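You operate a simulated robot arm through the tools that you are given. There is no shell and no other tool.

You run a simulated robot arm. Do the job below in one go: nothing can be reset, and whatever is moved stays where it is left.

JOB
Clamp the green plug in the brass terminal instead of the pink one.
Fine: turn the yellow clamp knob back about a quarter turn to free the pink plug, which goes back into the holder of its colour; tighten the knob on the green plug.

The check looks at the end state, three seconds after you hand in, the way a careful person would. Anything else that was tipped, shoved, dropped, spilled or broken makes it a failure.

ROBOT AND FRAMES
A 6-joint arm with a two-finger parallel gripper, fixed in place. Base frame: the origin is on the floor under the middle of its stand, x ahead of it, y to its left, z up; the work surface is at about z = 80. Units: cm, degrees, N and s.
With the tool pointing down near the work surface it reaches from about 32 to 82 cm from the base axis. Its first joint turns from -166.0 to 166.0 degrees. Payload 3.43 kg.
Tool frame: the origin (TCP) lies between the finger pads and is the grasp point; the fingertips stand 3.4 cm ahead of it; z points along the fingers, y is the line along which they close. Largest opening 12.8 cm; finger width 2.4, thickness 1.2; the body of the gripper, 4.8 by 13 cm, starts 9.6 cm behind the TCP.
Orientation is that of the tool frame in the base frame, as a unit quaternion [w, x, y, z]. With the fingers straight down and closing along the base's y, the tool's x points along the base's -x, its y along +y and its z along -z.

CONTROLS
- The arm moves only by the tool jog_arm. Its arguments are lists of equal length, an entry for each row: "angular": the turn, a rotation vector about the tool's x, y, z in degrees, a list of three; "translation": the shift along the tool's x, y, z in cm, a list of three; "hand": the finger opening in cm, from 0 to 12.8. In form: {"angular": [[ax, ay, az], ...], "translation": [[dx, dy, dz], ...], "hand": [hand, ...]}. A call has 1 to 20 rows; each row is the pose to reach, as a shift and turn from the pose commanded when the call began, along the tool's axes at that moment. A row lasts 0.2 s, in which the tool goes at most 5 cm and 8.6 degrees; a call with a longer step from one row to the next is refused whole, and so is a gripper value outside its range. Where a pose cannot be reached the arm comes as near as it can. A force on the tool above 40 N (or 10 N above the force at the start of the call, whichever is more), or a blocked arm, ends the call early, and 0.2 s more pass. The fingers move at their own pace (about 4.5 cm/s each) and stop on an object; they squeeze with about 44 N. The grip force told is the motor's: it shows also when the fingers shut on nothing. Time passes only in rows, and 0.2 s behind the last, so rows that repeat a pose let the fingers close. The reply holds the time, the measured pose of the TCP, the force on the tool along the base axes, the opening and the grip force, in the units named above and with some noise, with the torque about the TCP (base axes, N m) and any sound that the robot's microphone picked up.
- Cameras (640 x 400 px; columns grow to the right, rows downward): "scene" is fixed at [22.07, -64.98, 155.91]; the picture's right is [0.99, 0.11, 0.00], its down [0.04, -0.38, -0.92] and it looks along [-0.10, 0.92, -0.38] (base axes); focal length 313 px, centre (320, 200). "wrist" rides on the gripper at [7.6, -1.1, -16] in the tool frame; the picture's right is [0.15, 0.99, 0.00], its down [-0.88, 0.13, -0.46] and it looks along [-0.45, 0.07, 0.89] (tool axes); focal length 234 px, centre (320, 200).
- snapshot(camera): a new picture of that camera. It takes no simulated time.
- locate(camera, pixels): for up to 12 pixels [column, row] of the newest picture of that camera ("zoom" is the newest enlarged one), the place [x, y, z] in the base frame of the surface seen there, good to about 0.3 cm. It takes no simulated time.
- inspect(camera, box): a new picture of the part [left, top, right, bottom] of that camera's present view, enlarged. It takes no simulated time.
- close_job(): hands the job in; it is judged then, once.

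Open the gripper and draw the arm clear of the work before you hand the job in, unless the task says otherwise.

The tools are called after "Request:" as a command line: name --argument value ..., lists and objects as JSON in quotes. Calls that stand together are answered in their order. jog_arm: Moves the arm, as the interface text tells. Its arguments: {"type":"object","properties":{"angular":{"type":"array","items":{"type":"array","items":{"type":"number"}}},"translation":{"type":"array","items":{"type":"array","items":{"type":"number"}}},"hand":{"type":"array","items":{"type":"number"}}},"required":["angular","translation","hand"]} The other tools are called the same way: snapshot (camera) takes a picture; locate (camera, pixels) gives the place of the surface under pixels of a picture; inspect (camera, box) takes an enlarged picture of a part of a camera's view; close_job () hands the job in.

At the start:

```text
time: 0.0
tool_pos: [28.65, 46.68, 110.47]
ee_rot: [0.0, 0.0, 1.0, 0.0]
ft_force: [1.3, 0.0, 0.2]
wrist_torque: [0.03, 0.0, 0.01]
width: 12.81
grasp_force: 0.2
```

scene: 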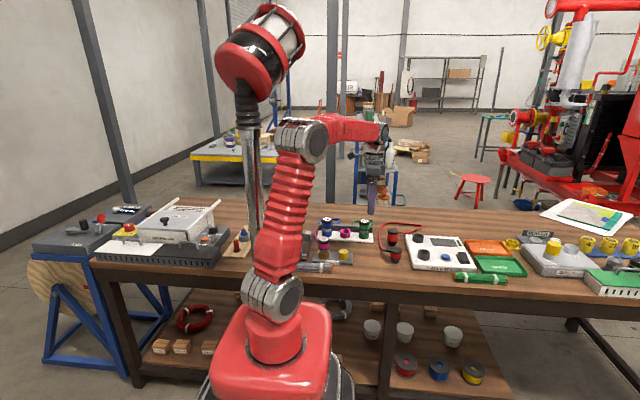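
wrist: 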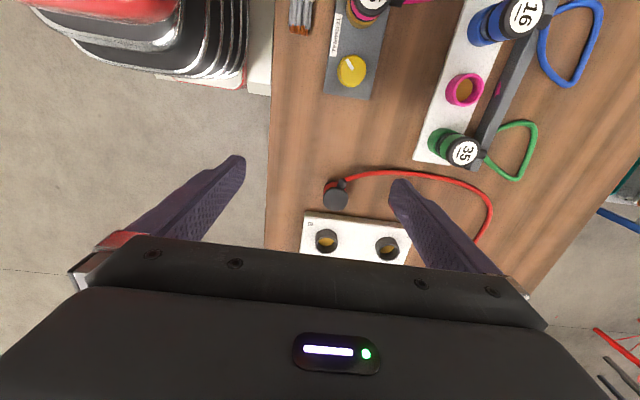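

I'll begin by enlarging the parts of both views where the terminal, the plugs and the yellow knob appear (scene around column 340,row 240; wrist around column 430,row 90).

Request:
inspect --camera "scene" --box '[280, 200, 440, 300]'

Request:
inspect --camera "wrist" --box '[260, 0, 640, 238]'

```text
4.00 times, centred on (360, 250) of scene
```

zoom: 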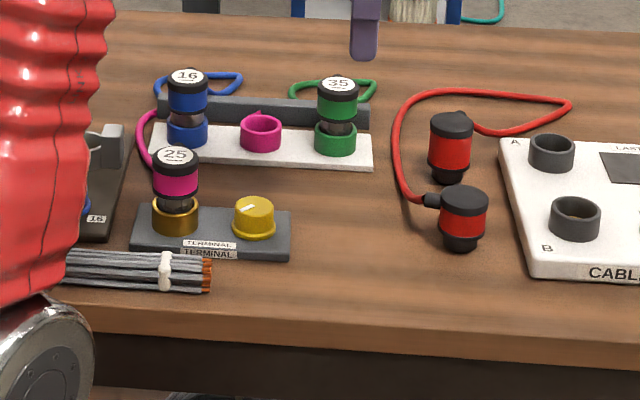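

```text
1.68 times, centred on (450, 119) of wrist
```

zoom: 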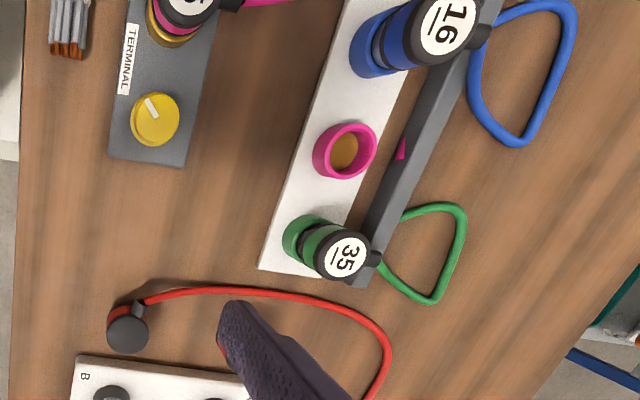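

The scene zoom shows the pink plug (25) in the brass socket at (175,190), knob at (253,215), empty pink holder at (262,132), green plug (35) at (338,115). I measure these places, first on the wrist zoom which is the newest enlarged picture.

Request:
locate --camera "zoom" --pixels '[[155, 118], [190, 5], [165, 35], [345, 150], [370, 130], [343, 256], [300, 232], [125, 150], [180, 160], [275, 260], [395, 210], [445, 30]]'

Request:
locate --camera "scene" --pixels '[[324, 239], [324, 246], [324, 253], [343, 251], [343, 255], [345, 232], [364, 221], [364, 228], [364, 234], [327, 220], [352, 262], [313, 260]]'

```text
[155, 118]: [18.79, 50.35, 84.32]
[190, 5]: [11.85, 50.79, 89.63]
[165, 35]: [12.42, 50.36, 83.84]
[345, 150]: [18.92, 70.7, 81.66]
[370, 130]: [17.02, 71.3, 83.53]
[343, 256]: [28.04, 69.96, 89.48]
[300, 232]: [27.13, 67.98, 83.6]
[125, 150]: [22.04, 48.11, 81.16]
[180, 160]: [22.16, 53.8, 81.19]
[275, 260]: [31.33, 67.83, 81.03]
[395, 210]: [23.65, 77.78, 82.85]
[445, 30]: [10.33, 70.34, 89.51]
```

```text
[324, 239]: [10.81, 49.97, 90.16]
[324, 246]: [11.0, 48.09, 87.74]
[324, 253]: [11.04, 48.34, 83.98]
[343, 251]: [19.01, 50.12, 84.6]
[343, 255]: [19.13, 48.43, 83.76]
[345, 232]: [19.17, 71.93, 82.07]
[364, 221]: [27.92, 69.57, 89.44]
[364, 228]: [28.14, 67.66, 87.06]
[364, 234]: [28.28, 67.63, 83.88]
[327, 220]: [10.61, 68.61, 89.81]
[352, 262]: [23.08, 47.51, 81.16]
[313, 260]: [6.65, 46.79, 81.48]
```

Measured: pink plug (10.9, 50, top 89.6), knob (18.9, 50.1, top 84.4), empty pink holder (19, 70), green plug (28, 69.8, top 89.5). I move high over the bench and turn the tool a quarter turn so the fingers close along base x and the wrist camera looks outward at all the parts.

Request:
jog_arm --angular '[[0, 0, -7.5], [0, 0, -15], [0, 0, -22.5], [0, 0, -30], [0, 0, -37.5], [0, 0, -45], [0, 0, -52.5], [0, 0, -60], [0, 0, -67.5], [0, 0, -75], [0, 0, -82.5], [0, 0, -90], [0, 0, -90]]' --translation '[[1, -0.5, 0], [2, -1, 0], [3, -1.6, 0], [4, -2.2, 0], [5, -2.8, 0], [6, -3.4, 0], [7, -4, 0], [8, -4.6, 0], [9, -5.2, 0], [10, -5.7, 0], [11.3, -6.2, 0], [12.65, -6.7, 0], [12.65, -6.7, 0]]' --hand '[12.8, 12.8, 12.8, 12.8, 12.8, 12.8, 12.8, 12.8, 12.8, 12.8, 12.8, 12.8, 12.8]'

```text
time: 2.8
tool_pos: [15.88, 39.7, 110.47]
ee_rot: [0.0, 0.708, -0.706, 0.0]
ft_force: [-0.7, -0.6, 0.9]
wrist_torque: [-0.02, 0.02, -0.02]
width: 12.79
grasp_force: 0.1
```

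The tool is now at (15.9, 39.7, 110.5) with its x along base -y. I take a wrist picture to see the terminal and holders from above.

Request:
snapshot --camera "wrist"

Request:
snapshot --camera "scene"

```text
taken
```

wrist: 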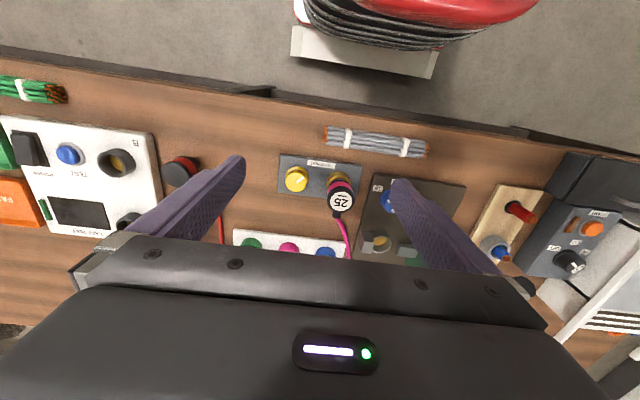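

```text
taken
```

scene: 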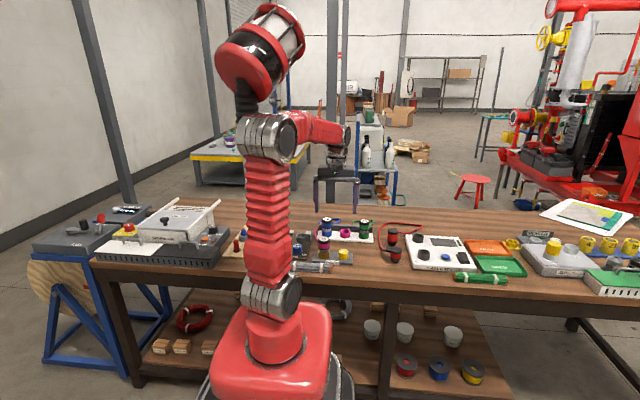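

The wrist view shows the knob at (296,180) and pink plug at (340,200), with its pink cable running toward +y to the holder. I enlarge this part.

Request:
inspect --camera "wrist" --box '[232, 130, 392, 265]'

Request:
inspect --camera "scene" --box '[290, 200, 390, 280]'

```text
2.96 times, centred on (312, 198) of wrist
```

zoom: 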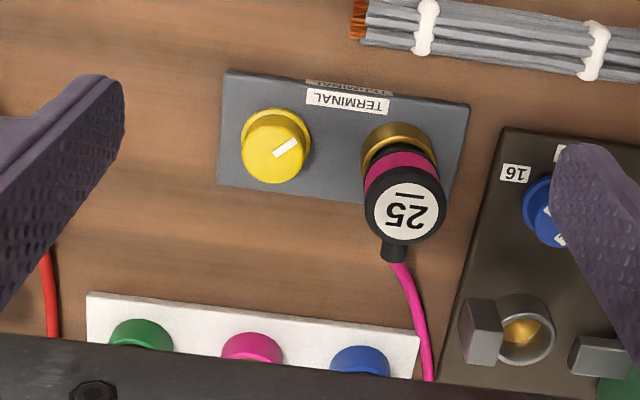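

```text
5.00 times, centred on (340, 240) of scene
```

zoom: 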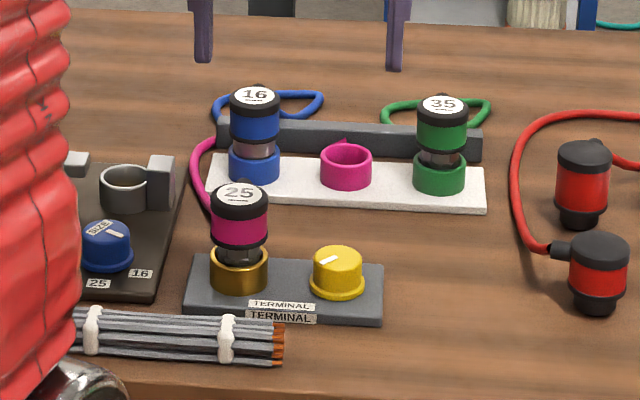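

The knob's white line points roughly to base (-x,-y), and the plug cables leave toward +y, so gripping along x clears them. I measure edges of the knob, plugs and sockets in the enlarged scene picture.

Request:
locate --camera "zoom" --pixels '[[338, 252], [338, 262], [338, 284], [338, 293], [317, 275], [359, 275], [239, 270], [239, 283], [239, 240], [239, 218], [213, 225], [266, 225]]'

Request:
locate --camera "wrist" --pixels '[[297, 176], [290, 181], [304, 180], [297, 187], [297, 190], [341, 201], [331, 200], [350, 202], [335, 175], [280, 160], [360, 170], [290, 244]]'

```text
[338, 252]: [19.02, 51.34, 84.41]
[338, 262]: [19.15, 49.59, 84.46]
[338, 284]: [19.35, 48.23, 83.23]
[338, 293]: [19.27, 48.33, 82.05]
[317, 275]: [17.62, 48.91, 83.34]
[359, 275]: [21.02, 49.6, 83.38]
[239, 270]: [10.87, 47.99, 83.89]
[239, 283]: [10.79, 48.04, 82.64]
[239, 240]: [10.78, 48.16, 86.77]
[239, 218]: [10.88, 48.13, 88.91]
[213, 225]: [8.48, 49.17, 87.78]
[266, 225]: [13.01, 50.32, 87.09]
```

```text
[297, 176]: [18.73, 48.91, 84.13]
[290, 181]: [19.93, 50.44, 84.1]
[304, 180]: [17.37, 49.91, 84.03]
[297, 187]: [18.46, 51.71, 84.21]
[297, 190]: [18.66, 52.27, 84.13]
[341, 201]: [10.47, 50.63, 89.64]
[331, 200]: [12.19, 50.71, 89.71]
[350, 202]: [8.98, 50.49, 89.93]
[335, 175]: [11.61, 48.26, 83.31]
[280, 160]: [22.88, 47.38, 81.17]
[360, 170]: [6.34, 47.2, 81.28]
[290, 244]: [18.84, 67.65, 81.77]
```

Knob centre is about (19.1, 50.2), top 84.3, radius about 1.9; its neighbour plug is at (10.8, 50.4). I move the tool above the knob with the fingers closing along y (nothing is near the knob on those sides), stopping at z = 96 to look.

Request:
jog_arm --angular '[[0, 0, 7.5], [0, 0, 15], [0, 0, 22.5], [0, 0, 30], [0, 0, 37.5], [0, 0, 45], [0, 0, 52.5], [0, 0, 60], [0, 0, 67.5], [0, 0, 75], [0, 0, 82.5], [0, 0, 90], [0, 0, 90]]' --translation '[[-0.9, -0.3, 0], [-1.8, -0.6, 0], [-2.7, -0.8, 1], [-3.6, -1.1, 2], [-4.5, -1.3, 3.5], [-5.4, -1.6, 5], [-6.3, -1.9, 6.5], [-7.2, -2.2, 8], [-8.1, -2.5, 9.5], [-9, -2.7, 11], [-9.8, -3, 12.8], [-10.5, -3.2, 14.5], [-10.5, -3.2, 14.5]]' --hand '[12.8, 12.8, 12, 11, 10, 9, 8, 7, 6, 6, 6, 6, 6]'

```text
time: 5.6
tool_pos: [19.31, 50.28, 96.05]
ee_rot: [0.0, 0.001, 1.0, 0.001]
ft_force: [-0.4, -1.5, 0.5]
wrist_torque: [0.0, -0.02, -0.03]
width: 5.99
grasp_force: 0.0
```

The tool stands over the knob at (19.3, 50.3, 96.05) with 6 cm opening. I take a wrist picture to check the alignment.

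Request:
snapshot --camera "wrist"

Request:
inspect --camera "scene" --box '[290, 190, 410, 280]'

```text
taken
```

wrist: 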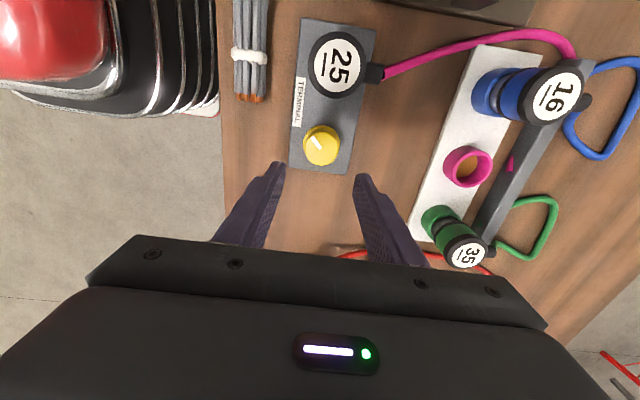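

```text
4.44 times, centred on (350, 235) of scene
```

zoom: 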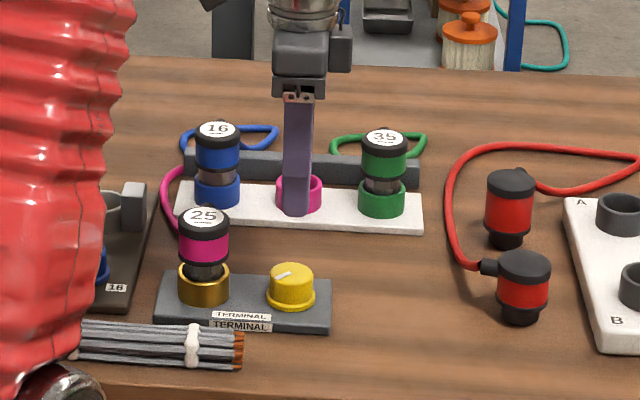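

I enlarge the knob at (321,146) in the wrist view to find its centre and line direction.

Request:
inspect --camera "wrist" --box '[270, 90, 390, 190]'

```text
4.00 times, centred on (330, 140) of wrist
```

zoom: 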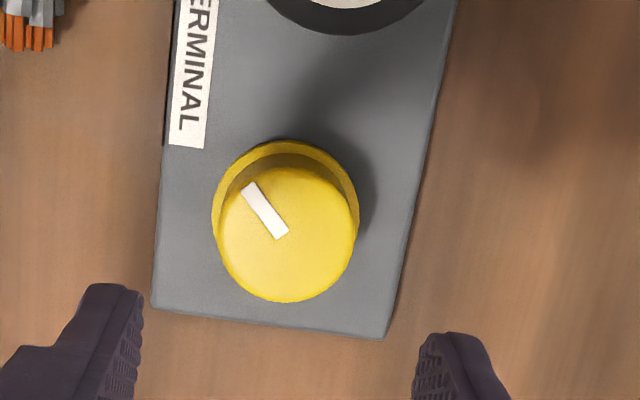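

The knob top centre is at zoom (288,235). I locate its edges and centre for a better figure.

Request:
locate --camera "zoom" --pixels '[[288, 235], [224, 235], [352, 235], [288, 175], [288, 295], [244, 190], [332, 280], [244, 280], [332, 190], [340, 10], [220, 300], [380, 320]]'

```text
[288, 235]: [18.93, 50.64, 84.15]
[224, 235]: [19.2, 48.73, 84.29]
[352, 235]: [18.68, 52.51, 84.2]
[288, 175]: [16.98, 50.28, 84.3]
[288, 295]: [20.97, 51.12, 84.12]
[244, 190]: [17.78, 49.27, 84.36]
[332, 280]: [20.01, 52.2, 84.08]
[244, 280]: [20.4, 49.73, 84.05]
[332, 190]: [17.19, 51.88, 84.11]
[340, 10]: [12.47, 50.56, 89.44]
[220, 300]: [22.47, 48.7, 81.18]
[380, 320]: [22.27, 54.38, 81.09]
```

Knob centre comes out at about (18.97, 50.6), top 84.2, so I shift -0.25 in x and +0.26 in y and lower to z ≈ 88.5 (fingertips just above the knob's top), then look again.

Request:
jog_arm --angular '[[0, 0, 0], [0, 0, 0], [0, 0, 0], [0, 0, 0], [0, 0, 0], [0, 0, 0]]' --translation '[[0.25, 0.26, 1.5], [0.25, 0.26, 3], [0.25, 0.26, 4.5], [0.25, 0.26, 6], [0.25, 0.26, 7.5], [0.25, 0.26, 7.5]]' --hand '[6, 6, 6, 6, 6, 6]'

Request:
snapshot --camera "wrist"

Request:
inspect --camera "scene" --box '[300, 210, 380, 270]'

```text
time: 7.0
tool_pos: [18.99, 50.56, 88.3]
ee_rot: [0.0, 0.0, 1.0, 0.001]
ft_force: [-0.1, -1.0, 0.3]
wrist_torque: [0.03, 0.0, 0.02]
width: 5.99
grasp_force: 0.0
```

```text
taken
```

wrist: 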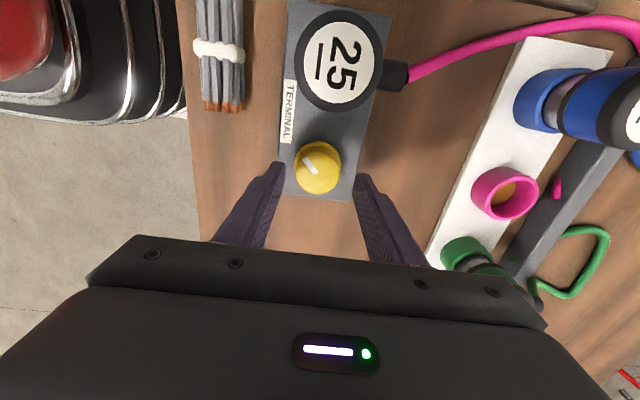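

```text
6.67 times, centred on (340, 240) of scene
```

zoom: 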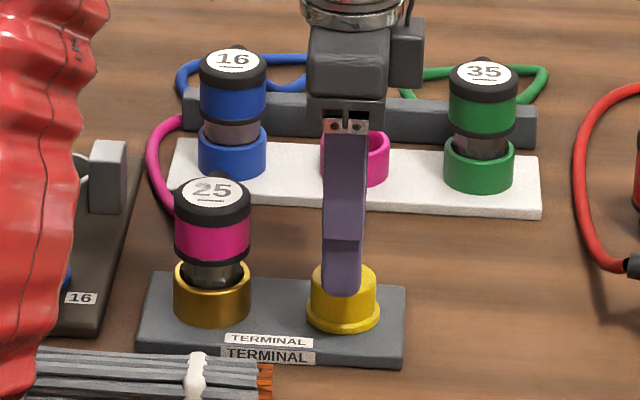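

Fingers appear to straddle the knob (317,167 in the wrist view). I enlarge to check centring before going down.

Request:
inspect --camera "wrist" --box '[260, 120, 380, 220]'

```text
4.00 times, centred on (320, 170) of wrist
```

zoom: 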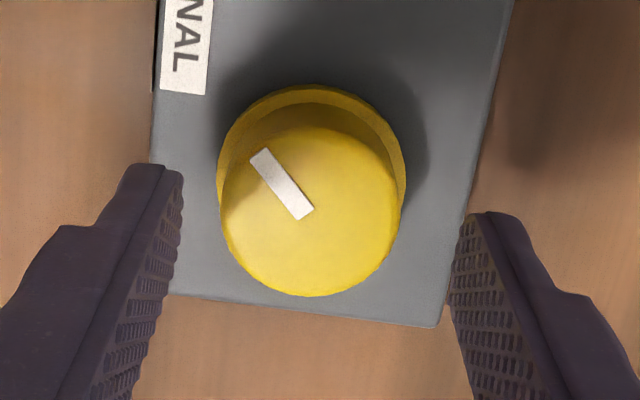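

The knob centre shows about 0.15 cm toward -y of the finger midline, so I correct by that and lower 2.4 cm with the fingers still open, checking the force.

Request:
jog_arm --angular '[[0, 0, 0], [0, 0, 0], [0, 0, 0], [0, 0, 0], [0, 0, 0]]' --translation '[[0.05, -0.15, 0.4], [0.05, -0.15, 1.0], [0.05, -0.15, 1.7], [0.05, -0.15, 2.4], [0.05, -0.15, 2.4]]' --hand '[6, 6, 6, 6, 6]'

Request:
inspect --camera "wrist" --box '[240, 120, 400, 220]'

Request:
inspect --camera "scene" --box '[300, 210, 380, 270]'

```text
time: 8.2
tool_pos: [18.85, 50.44, 85.95]
ee_rot: [0.0, 0.0, 1.0, 0.0]
ft_force: [-0.6, 0.7, -0.5]
wrist_torque: [0.02, -0.01, -0.03]
width: 6.02
grasp_force: 0.1
```

```text
4.00 times, centred on (320, 170) of wrist
```

zoom: 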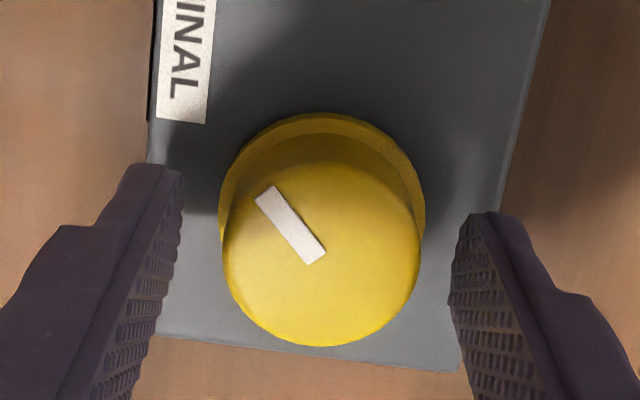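

```text
6.67 times, centred on (340, 240) of scene
```

zoom: 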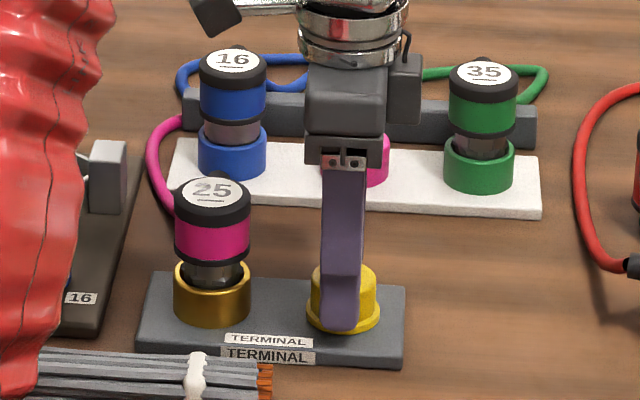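

Knob centre now lies within 0.1 cm of the tool axis (zoom 321,254; expected 318,255), and no contact force shows. I close the fingers on the knob.

Request:
jog_arm --angular '[[0, 0, 0], [0, 0, 0], [0, 0, 0], [0, 0, 0]]' --translation '[[0, 0, 0], [0, 0, 0], [0, 0, 0], [0, 0, 0]]' --hand '[4.5, 3.5, 2.5, 2.5]'

```text
time: 9.2
tool_pos: [18.96, 50.47, 86.23]
ee_rot: [0.0, 0.0, 1.0, 0.001]
ft_force: [-0.7, 6.4, -4.0]
wrist_torque: [0.38, -0.02, 0.03]
width: 4.08
grasp_force: 45.1
```

The knob is held at width 4.08 with 45 N. I turn counter-clockwise seen from above (negative about tool z) by 24 degrees first and watch the torque.

Request:
jog_arm --angular '[[0, 0, -4], [0, 0, -8], [0, 0, -12], [0, 0, -16], [0, 0, -20], [0, 0, -24]]' --translation '[[0, 0, 0], [0, 0, 0], [0, 0, 0], [0, 0, 0], [0, 0, 0], [0, 0, 0]]' --hand '[2.5, 2.5, 2.5, 2.5, 2.5, 2.5]'

Request:
inspect --camera "wrist" --box '[240, 120, 400, 220]'

Request:
inspect --camera "scene" --box '[300, 210, 380, 270]'

```text
time: 10.6
tool_pos: [18.86, 50.49, 85.93]
ee_rot: [-0.001, -0.208, 0.978, -0.001]
ft_force: [0.0, -3.5, -4.3]
wrist_torque: [0.31, -1.11, -0.02]
width: 4.09
grasp_force: 44.8
```

```text
4.00 times, centred on (320, 170) of wrist
```

zoom: 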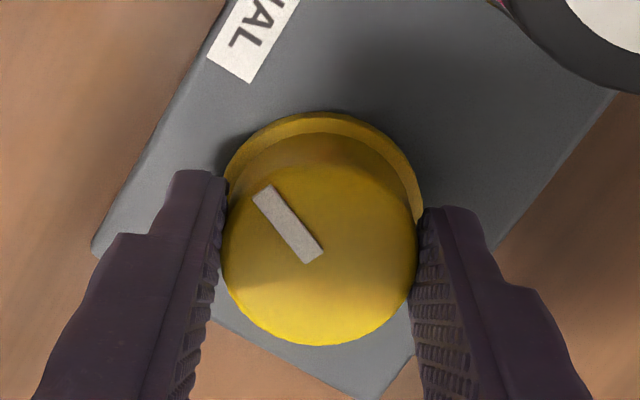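

```text
6.67 times, centred on (340, 240) of scene
```

zoom: 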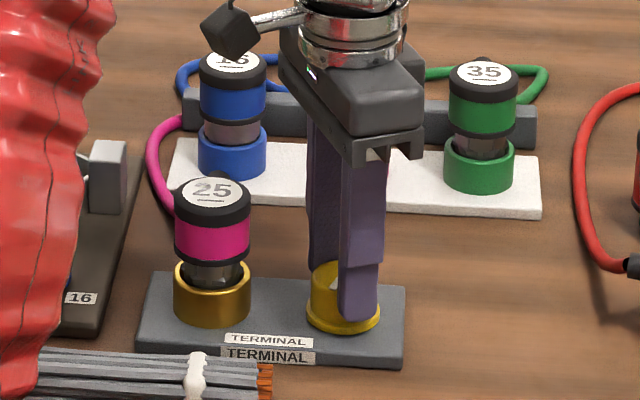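

The line stayed put relative to the gripper (zoom 288,225), so the knob turned with it and the terminal has not moved; torque about z is near zero. I continue turning counter-clockwise to about 60 degrees in total.

Request:
jog_arm --angular '[[0, 0, -4], [0, 0, -8], [0, 0, -12], [0, 0, -16], [0, 0, -20], [0, 0, -24], [0, 0, -28], [0, 0, -32], [0, 0, -36]]' --translation '[[0, 0, 0], [0, 0, 0], [0, 0, 0], [0, 0, 0], [0, 0, 0], [0, 0, 0], [0, 0, 0], [0, 0, 0], [0, 0, 0]]' --hand '[2.5, 2.5, 2.5, 2.5, 2.5, 2.5, 2.5, 2.5, 2.5]'

Request:
inspect --camera "wrist" --box '[240, 120, 400, 220]'

```text
time: 12.6
tool_pos: [18.93, 50.27, 86.04]
ee_rot: [-0.001, -0.501, 0.866, 0.0]
ft_force: [8.1, -26.7, 5.1]
wrist_torque: [-0.31, -0.94, 0.0]
width: 4.07
grasp_force: 45.3
```

```text
4.00 times, centred on (320, 170) of wrist
```

zoom: 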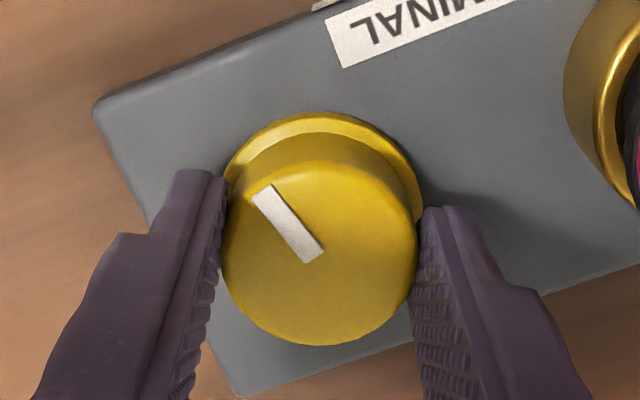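

The knob still follows, but a side force of -27 N in y has built up from slight off-centring. I relieve it by shifting about 0.15 cm toward -y before going on.

Request:
jog_arm --angular '[[0, 0, 0], [0, 0, 0], [0, 0, 0]]' --translation '[[0.05, -0.06, 0], [0.1, -0.12, 0], [0.1, -0.12, 0]]' --hand '[2.5, 2.5, 2.5]'

```text
time: 13.4
tool_pos: [18.89, 50.44, 86.04]
ee_rot: [0.0, -0.5, 0.866, 0.001]
ft_force: [4.8, -13.3, 6.8]
wrist_torque: [-1.09, 0.29, -0.03]
width: 4.07
grasp_force: 45.3
```

The side force halved to -13 N. I shift once more by the same amount and then turn on to about 80 degrees in total.

Request:
jog_arm --angular '[[0, 0, 0], [0, 0, 0], [0, 0, -4], [0, 0, -8], [0, 0, -12], [0, 0, -16], [0, 0, -20], [0, 0, -20]]' --translation '[[0.05, -0.06, 0], [0.1, -0.12, 0], [0.1, -0.12, 0], [0.1, -0.12, 0], [0.1, -0.12, 0], [0.1, -0.12, 0], [0.1, -0.12, 0], [0.1, -0.12, 0]]' --hand '[2.5, 2.5, 2.5, 2.5, 2.5, 2.5, 2.5, 2.5]'

Request:
inspect --camera "wrist" --box '[240, 120, 400, 220]'

Request:
inspect --camera "scene" --box '[300, 210, 380, 270]'

```text
time: 15.2
tool_pos: [19.07, 50.36, 86.09]
ee_rot: [0.001, -0.643, 0.765, 0.0]
ft_force: [-4.9, 29.6, -6.9]
wrist_torque: [0.32, 0.26, 0.01]
width: 4.09
grasp_force: 44.7
```

```text
4.00 times, centred on (320, 170) of wrist
```

zoom: 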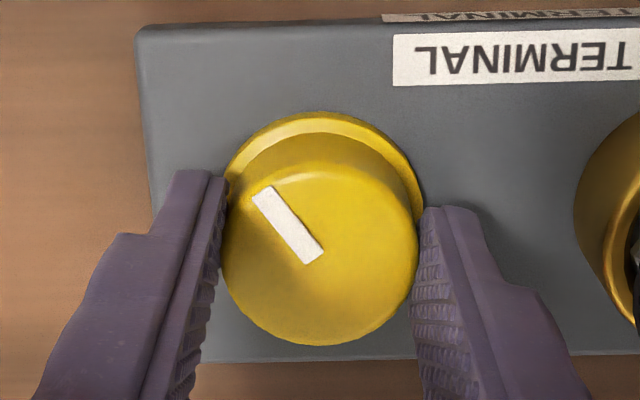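

```text
6.67 times, centred on (340, 240) of scene
```

zoom: 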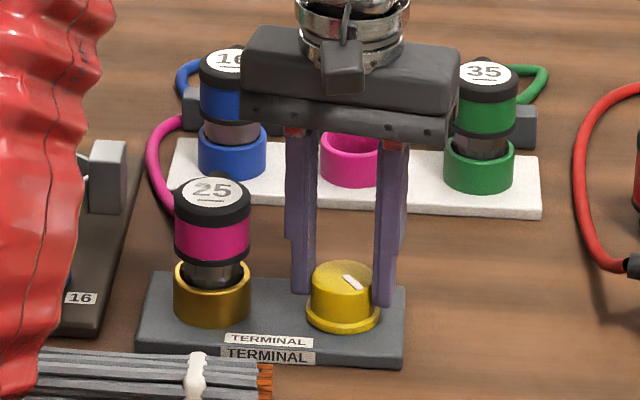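

The knob has turned about 80 degrees (its line now points toward the lower right in the scene, 352,283), but the side force is now +30 N in y. I ease +0.18 cm in y and turn the last 10 degrees.

Request:
jog_arm --angular '[[0, 0, 0], [0, 0, 0], [0, 0, 0]]' --translation '[[-0.08, 0.01, 0], [-0.16, 0.03, 0], [-0.16, 0.03, 0]]' --hand '[2.5, 2.5, 2.5]'

```text
time: 16.0
tool_pos: [18.93, 50.27, 86.01]
ee_rot: [-0.001, -0.643, 0.766, 0.0]
ft_force: [-0.5, 9.0, -2.2]
wrist_torque: [1.16, -0.27, -0.05]
width: 4.07
grasp_force: 44.5
```

Side force dropped to 9 N. I turn the last 10 degrees with another small relief.

Request:
jog_arm --angular '[[0, 0, 0], [0, 0, -3], [0, 0, -6], [0, 0, -10], [0, 0, -10]]' --translation '[[-0.06, 0.01, 0], [-0.06, 0.01, 0], [-0.06, 0.01, 0], [-0.06, 0.01, 0], [-0.06, 0.01, 0]]' --hand '[2.5, 2.5, 2.5, 2.5, 2.5]'

```text
time: 17.2
tool_pos: [19.03, 50.37, 86.07]
ee_rot: [-0.001, 0.707, -0.707, 0.0]
ft_force: [2.9, -8.2, 17.4]
wrist_torque: [-1.4, -0.06, -0.16]
width: 4.07
grasp_force: 44.5
```

The knob has turned a full 90 degrees. I open to 6 cm and raise straight up to clear the plug tops.

Request:
jog_arm --angular '[[0, 0, 0], [0, 0, 0], [0, 0, 0], [0, 0, 0], [0, 0, 0], [0, 0, 0], [0, 0, 0], [0, 0, 0], [0, 0, 0], [0, 0, 0]]' --translation '[[0, 0, 0], [0, 0, 0], [0, 0, 0], [0, 0, -1], [0, 0, -2.5], [0, 0, -4], [0, 0, -6], [0, 0, -8], [0, 0, -10], [0, 0, -10]]' --hand '[5, 6, 6, 6, 6, 6, 6, 6, 6, 6]'

Request:
snapshot --camera "wrist"

Request:
inspect --camera "scene" --box '[300, 210, 380, 270]'

```text
time: 19.4
tool_pos: [19.12, 50.35, 96.0]
ee_rot: [0.0, -0.707, 0.707, 0.0]
ft_force: [0.3, -0.1, 0.1]
wrist_torque: [-0.03, -0.01, 0.0]
width: 6.02
grasp_force: 0.1
```

```text
taken
```

wrist: 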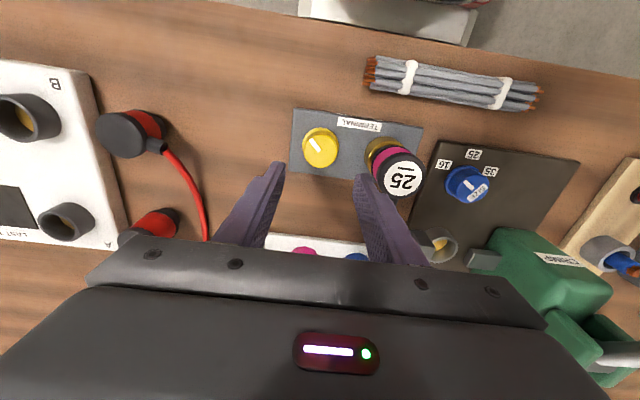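

```text
6.67 times, centred on (340, 240) of scene
```

zoom: 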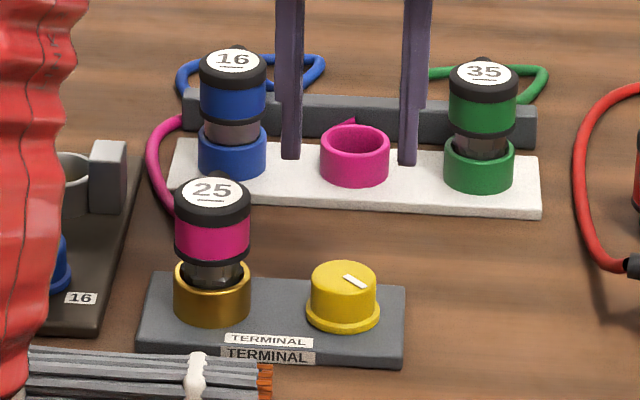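

The knob line now points to (+x,-y), a quarter turn back. I locate the pink plug's top and the objects left of it (the green tool at (550,265)) before moving over it.

Request:
inspect --camera "wrist" --box '[320, 110, 480, 210]'

Request:
locate --camera "wrist" --pixels '[[402, 178], [400, 162], [418, 178], [402, 192], [550, 265], [490, 262], [440, 243], [465, 180], [440, 145], [430, 230], [302, 251], [355, 256]]'

```text
4.00 times, centred on (400, 160) of wrist
```

zoom: 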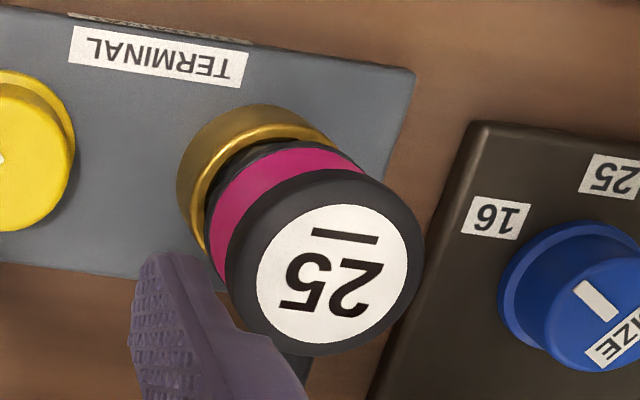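

```text
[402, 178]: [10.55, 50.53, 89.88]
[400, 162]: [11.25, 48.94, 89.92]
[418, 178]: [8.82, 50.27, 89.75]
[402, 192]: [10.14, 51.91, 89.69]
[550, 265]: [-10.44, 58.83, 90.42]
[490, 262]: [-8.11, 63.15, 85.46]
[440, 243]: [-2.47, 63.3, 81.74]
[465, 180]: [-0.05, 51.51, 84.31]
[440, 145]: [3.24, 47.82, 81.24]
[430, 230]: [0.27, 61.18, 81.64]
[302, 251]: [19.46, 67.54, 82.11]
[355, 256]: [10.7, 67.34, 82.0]
```

Plug top centre is about (10.65, 50.4, 89.8). I move sideways over it at the same height with 7 cm opening, then check.

Request:
jog_arm --angular '[[0, 0, 0], [0, 0, 0], [0, 0, 0], [0, 0, 0], [0, 0, 0], [0, 0, 0], [0, 0, 0]]' --translation '[[0, 1.5, 0], [0, 3, 0], [0, 4.5, 0], [0, 6, 0], [0, 7.4, 0], [0, 8.4, 0], [0, 8.4, 0]]' --hand '[7, 7, 7, 7, 7, 7, 7]'

Request:
inspect --camera "wrist" --box '[240, 100, 400, 200]'

Request:
inspect --camera "scene" --box '[290, 200, 390, 270]'

```text
time: 21.0
tool_pos: [10.59, 50.32, 95.96]
ee_rot: [0.0, 0.708, -0.707, 0.001]
ft_force: [-0.5, 1.0, -0.1]
wrist_torque: [0.0, 0.0, -0.04]
width: 7.0
grasp_force: 0.1
```

```text
4.00 times, centred on (320, 150) of wrist
```

zoom: 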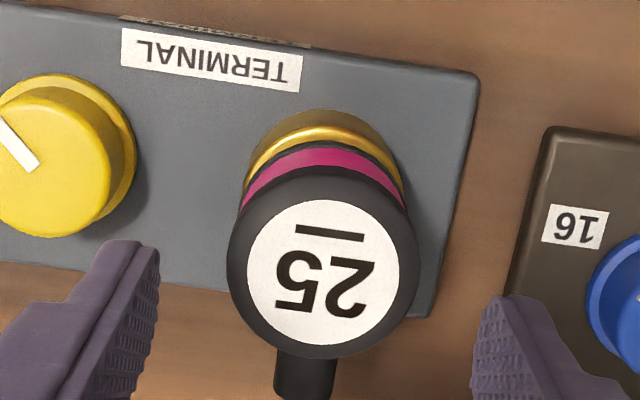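

```text
5.71 times, centred on (340, 235) of scene
```

zoom: 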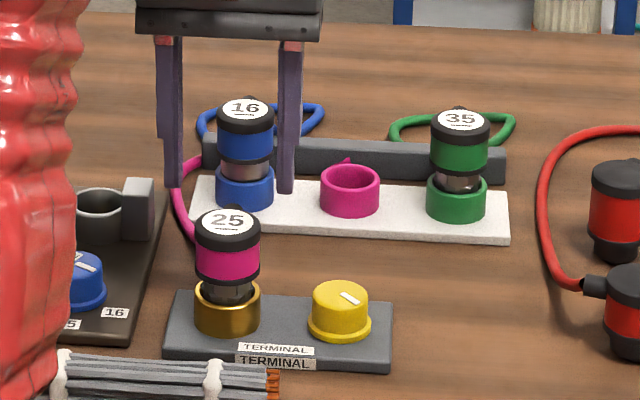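

The plug top centre (zoom 322,261) matches the tool axis (318,263) within 0.1 cm. I lower to z = 88.1 (tips at about 84.7, above the brass rim) with fingers open.

Request:
jog_arm --angular '[[0, 0, 0], [0, 0, 0], [0, 0, 0], [0, 0, 0], [0, 0, 0], [0, 0, 0]]' --translation '[[0, 0, 1.5], [0, 0, 3], [0, 0, 4.5], [0, 0, 6.2], [0, 0, 7.9], [0, 0, 7.9]]' --hand '[7, 7, 7, 7, 7, 7]'

Request:
inspect --camera "scene" --box '[290, 200, 390, 270]'

Request:
inspect --camera "wrist" --box '[240, 120, 400, 220]'

```text
time: 22.4
tool_pos: [10.71, 50.44, 88.09]
ee_rot: [0.0, -0.707, 0.707, 0.0]
ft_force: [0.0, -0.2, -0.5]
wrist_torque: [-0.05, -0.03, -0.01]
width: 7.0
grasp_force: 0.0
```

```text
5.71 times, centred on (340, 235) of scene
```

zoom: 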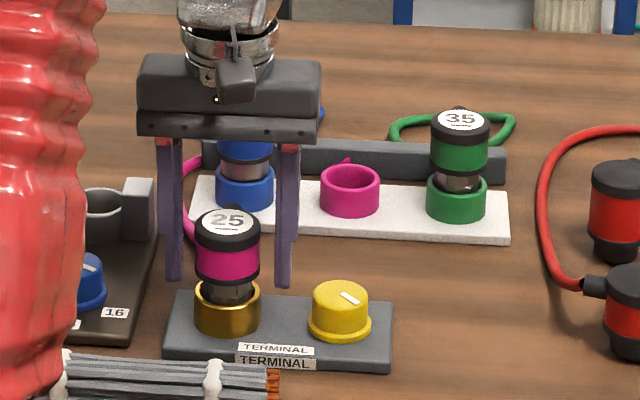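

```text
4.00 times, centred on (320, 170) of wrist
```

zoom: 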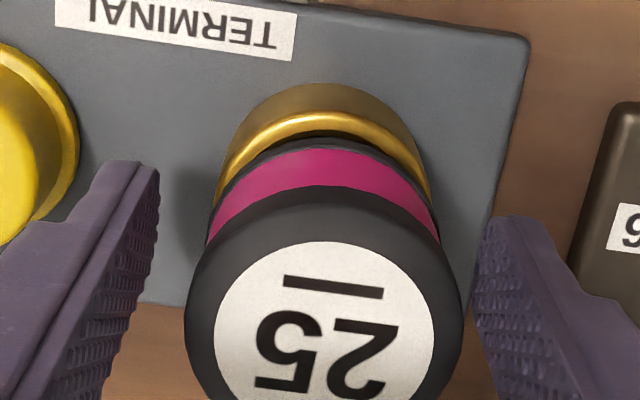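

The fingers straddle the plug evenly. I close on the pink body.

Request:
jog_arm --angular '[[0, 0, 0], [0, 0, 0], [0, 0, 0], [0, 0, 0]]' --translation '[[0, 0, 0], [0, 0, 0], [0, 0, 0], [0, 0, 0]]' --hand '[5.5, 4.5, 3.8, 3.8]'

```text
time: 23.4
tool_pos: [10.54, 50.48, 88.02]
ee_rot: [-0.001, -0.707, 0.707, 0.0]
ft_force: [-0.5, -0.7, -0.2]
wrist_torque: [-0.01, 0.03, 0.0]
width: 4.7
grasp_force: 44.1
```

The plug is held at width 4.70 with almost no side force. I lift a trial 0.5 cm to check it is free.

Request:
jog_arm --angular '[[0, 0, 0], [0, 0, 0], [0, 0, 0]]' --translation '[[0, 0, -0.2], [0, 0, -0.5], [0, 0, -0.5]]' --hand '[3.8, 3.8, 3.8]'

Request:
inspect --camera "scene" --box '[290, 200, 390, 270]'

```text
time: 24.2
tool_pos: [10.61, 50.36, 88.6]
ee_rot: [0.0, 0.707, -0.707, 0.0]
ft_force: [-1.9, 0.3, -1.1]
wrist_torque: [-0.02, 0.08, 0.0]
width: 4.68
grasp_force: 44.6
```

```text
5.71 times, centred on (340, 235) of scene
```

zoom: 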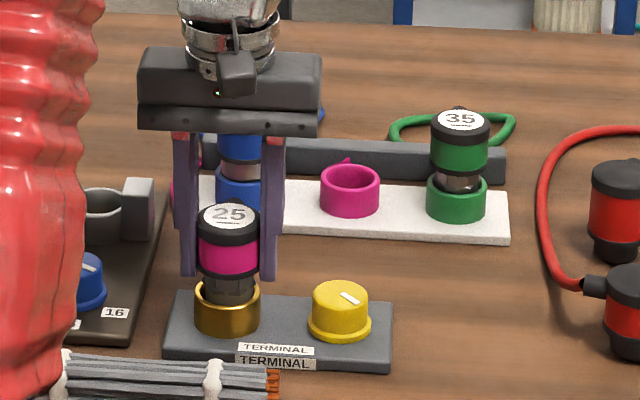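

The plug comes up freely (only about -1 N) and the terminal stays put. I lift further to z ≈ 93 and look at the cable.

Request:
jog_arm --angular '[[0, 0, 0], [0, 0, 0], [0, 0, 0], [0, 0, 0], [0, 0, 0]]' --translation '[[0, 0, -1], [0, 0, -2], [0, 0, -3], [0, 0, -4.5], [0, 0, -4.5]]' --hand '[3.8, 3.8, 3.8, 3.8, 3.8]'

Request:
inspect --camera "scene" --box '[280, 190, 400, 270]'

Request:
snapshot --camera "wrist"

```text
time: 25.4
tool_pos: [10.59, 50.52, 93.28]
ee_rot: [0.0, -0.707, 0.707, 0.0]
ft_force: [-0.1, -0.5, -1.0]
wrist_torque: [0.02, 0.01, 0.01]
width: 4.69
grasp_force: 43.5
```

```text
5.00 times, centred on (340, 230) of scene
```

zoom: 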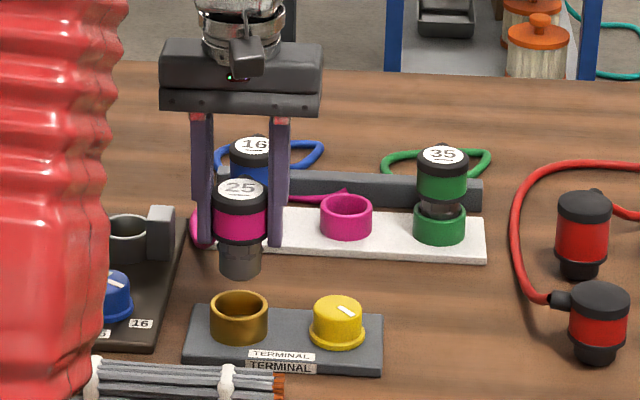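

```text
taken
```

wrist: 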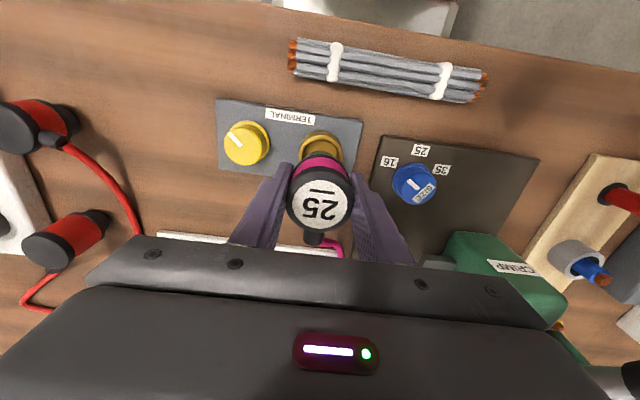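

The plug hangs cleanly with its metal tip at scene zoom (240,275) and cable slack. I measure its lower tip, the brass socket, and the pink holder's rim.

Request:
locate --camera "wrist" --pixels '[[320, 202], [305, 145], [333, 140]]'

Request:
inspect --camera "scene" --box '[300, 205, 380, 265]'

```text
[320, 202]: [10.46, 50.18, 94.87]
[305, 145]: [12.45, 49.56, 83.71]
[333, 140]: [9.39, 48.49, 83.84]
```

```text
6.67 times, centred on (340, 235) of scene
```

zoom: 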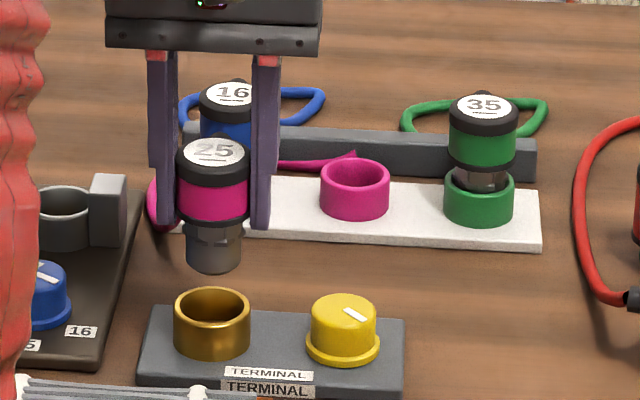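

Request:
locate --camera "zoom" --pixels '[[213, 266], [213, 235], [213, 215], [213, 330], [180, 310], [245, 310], [355, 195], [355, 212], [323, 185], [387, 185], [355, 165], [480, 200]]'

```text
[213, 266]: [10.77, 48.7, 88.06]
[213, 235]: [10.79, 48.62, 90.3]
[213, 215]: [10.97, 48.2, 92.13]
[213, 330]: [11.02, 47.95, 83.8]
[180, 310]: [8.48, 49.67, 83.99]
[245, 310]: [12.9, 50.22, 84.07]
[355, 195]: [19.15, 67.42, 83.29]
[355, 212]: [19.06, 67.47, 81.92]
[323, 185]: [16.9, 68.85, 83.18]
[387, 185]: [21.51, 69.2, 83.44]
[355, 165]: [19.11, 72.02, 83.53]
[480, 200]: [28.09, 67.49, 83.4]
```

The plug's tip is 5.3 cm below the TCP (z 87.9 now), and the pink holder is centred near (19.15, 69.8) with its rim at 83.6. I carry the plug over to above the holder at this height; the path clears knob and blue plug.

Request:
jog_arm --angular '[[0, 0, 0], [0, 0, 0], [0, 0, 0], [0, 0, 0], [0, 0, 0], [0, 0, 0], [0, 0, 0], [0, 0, 0], [0, 0, 0], [0, 0, 0], [0, 0, 0], [0, 0, 0], [0, 0, 0]]' --translation '[[-0.8, -0.7, -0.3], [-2.2, -1.6, -0.5], [-4, -2.6, -0.5], [-6, -3.6, -0.5], [-8, -4.6, -0.5], [-10, -5.5, -0.5], [-12, -6.4, -0.5], [-14, -7.2, -0.5], [-16, -7.9, -0.5], [-17.7, -8.3, -0.5], [-18.8, -8.5, -0.5], [-19.35, -8.55, -0.5], [-19.35, -8.55, -0.5]]' --hand '[3.8, 3.8, 3.8, 3.8, 3.8, 3.8, 3.8, 3.8, 3.8, 3.8, 3.8, 3.8, 3.8]'

Request:
snapshot --camera "wrist"

Request:
inspect --camera "scene" --box '[300, 195, 380, 255]'

```text
time: 28.2
tool_pos: [18.97, 69.63, 93.64]
ee_rot: [0.0, -0.707, 0.707, 0.0]
ft_force: [0.3, 0.0, -1.8]
wrist_torque: [0.02, 0.03, 0.0]
width: 4.72
grasp_force: 43.9
```

```text
taken
```

wrist: 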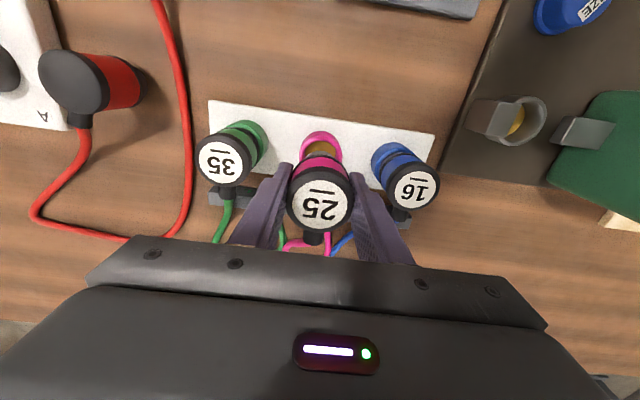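

```text
6.67 times, centred on (340, 225) of scene
```

zoom: 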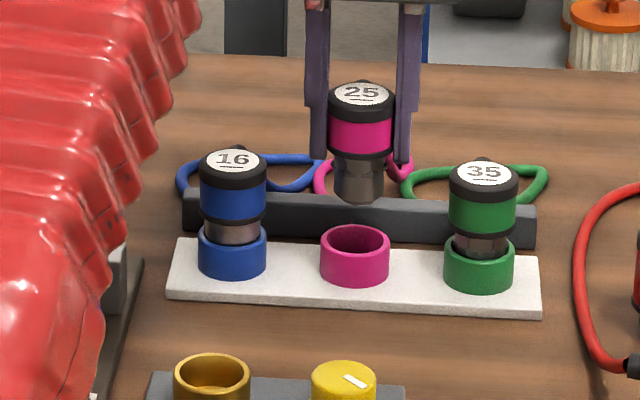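

The plug hangs above the pink holder: tip at scene zoom (358,200), holder at (355,250). I measure both for fine alignment.

Request:
locate --camera "zoom" --pixels '[[323, 255], [387, 255], [355, 262], [355, 270], [355, 229], [358, 198], [358, 185], [361, 140], [330, 135], [393, 135], [480, 255], [232, 250]]'

Request:
inspect --camera "wrist" --box '[240, 120, 400, 220]'

```text
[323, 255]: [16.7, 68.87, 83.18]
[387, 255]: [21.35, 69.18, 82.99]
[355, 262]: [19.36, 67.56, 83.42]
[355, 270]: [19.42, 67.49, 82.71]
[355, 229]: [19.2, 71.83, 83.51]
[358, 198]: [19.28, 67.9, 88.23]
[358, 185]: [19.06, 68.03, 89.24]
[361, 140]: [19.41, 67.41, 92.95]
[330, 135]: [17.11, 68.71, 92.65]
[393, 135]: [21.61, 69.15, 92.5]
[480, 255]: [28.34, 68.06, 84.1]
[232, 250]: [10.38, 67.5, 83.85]
```

```text
4.00 times, centred on (320, 170) of wrist
```

zoom: 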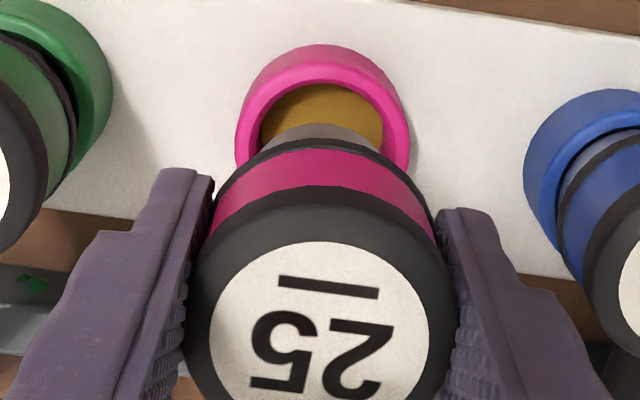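

From the wrist view the holder centre is about 0.1–0.15 toward -x and 0.2 toward +y of the tool axis. I correct and lower until the tip is just above the rim (z ≈ 89.7).

Request:
jog_arm --angular '[[0, 0, 0], [0, 0, 0], [0, 0, 0], [0, 0, 0], [0, 0, 0]]' --translation '[[-0.18, 0.1, 1], [-0.18, 0.1, 2], [-0.18, 0.1, 3], [-0.18, 0.1, 3.9], [-0.18, 0.1, 3.9]]' --hand '[3.8, 3.8, 3.8, 3.8, 3.8]'

Request:
inspect --camera "wrist" --box '[240, 120, 400, 220]'

Request:
inspect --camera "scene" --box '[315, 205, 375, 250]'

```text
time: 29.4
tool_pos: [19.24, 69.82, 89.54]
ee_rot: [0.0, 0.707, -0.707, 0.0]
ft_force: [0.5, 1.0, -1.5]
wrist_torque: [-0.02, 0.02, -0.05]
width: 4.71
grasp_force: 44.5
```

```text
4.00 times, centred on (320, 170) of wrist
```

zoom: 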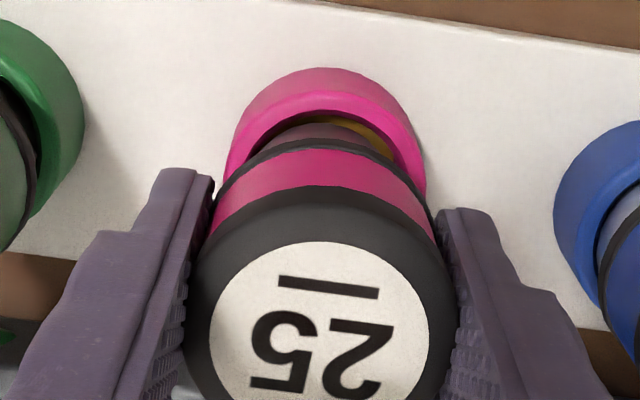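

```text
8.89 times, centred on (345, 228) of scene
```

zoom: 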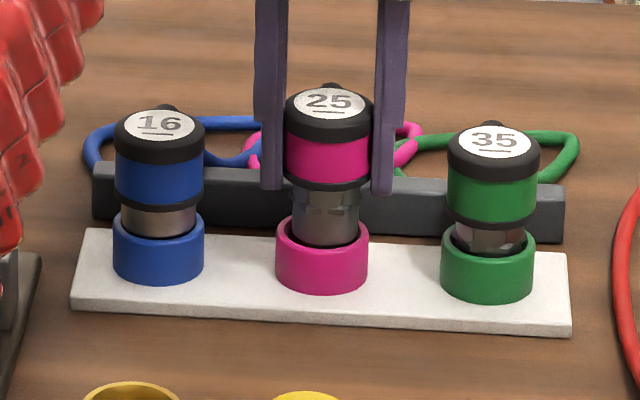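

Both views show the plug about 0.14 cm too far toward +x (scene zoom: tip at 325 vs expected 323, holder centre 321.5), y is aligned. I correct and lower in small steps, watching for contact.

Request:
jog_arm --angular '[[0, 0, 0], [0, 0, 0], [0, 0, 0], [0, 0, 0], [0, 0, 0], [0, 0, 0]]' --translation '[[0, 0.14, 0], [0, 0.14, 0.3], [0, 0.14, 0.6], [0, 0.14, 0.9], [0, 0.14, 1.2], [0, 0.14, 1.2]]' --hand '[3.8, 3.8, 3.8, 3.8, 3.8, 3.8]'

Request:
inspect --camera "scene" --box '[315, 205, 375, 250]'

```text
time: 30.8
tool_pos: [18.86, 69.99, 88.53]
ee_rot: [0.0, -0.707, 0.707, 0.0]
ft_force: [0.4, -0.8, -1.7]
wrist_torque: [-0.01, -0.05, -0.03]
width: 4.7
grasp_force: 44.0
```

```text
8.89 times, centred on (345, 228) of scene
```

zoom: 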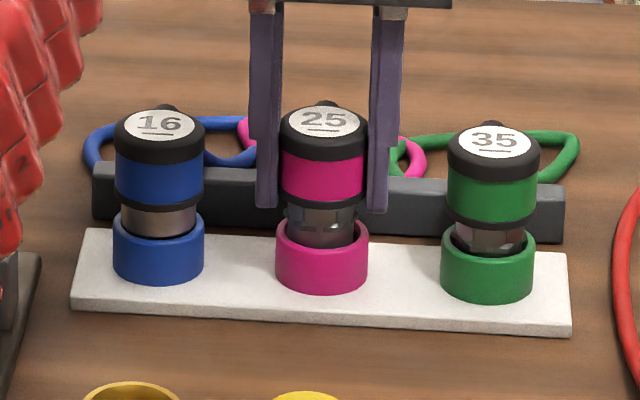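

The tip is inside the holder with no contact. I lower in 0.15 cm steps until a seating force shows.

Request:
jog_arm --angular '[[0, 0, 0], [0, 0, 0], [0, 0, 0], [0, 0, 0], [0, 0, 0]]' --translation '[[0, 0, 0.15], [0, 0, 0.3], [0, 0, 0.4], [0, 0, 0.5], [0, 0, 0.5]]' --hand '[3.8, 3.8, 3.8, 3.8, 3.8]'

Request:
inspect --camera "scene" --box '[315, 205, 375, 250]'

```text
time: 32.0
tool_pos: [18.94, 69.9, 87.81]
ee_rot: [0.001, -0.707, 0.707, 0.0]
ft_force: [-1.0, 0.6, -0.8]
wrist_torque: [0.04, 0.03, -0.03]
width: 4.69
grasp_force: 43.7
```

```text
8.89 times, centred on (345, 228) of scene
```

zoom: 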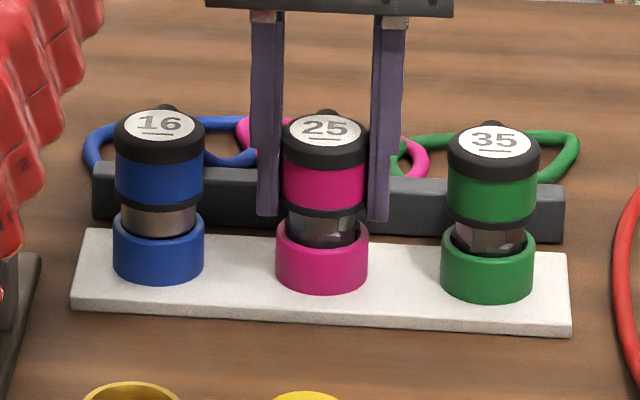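

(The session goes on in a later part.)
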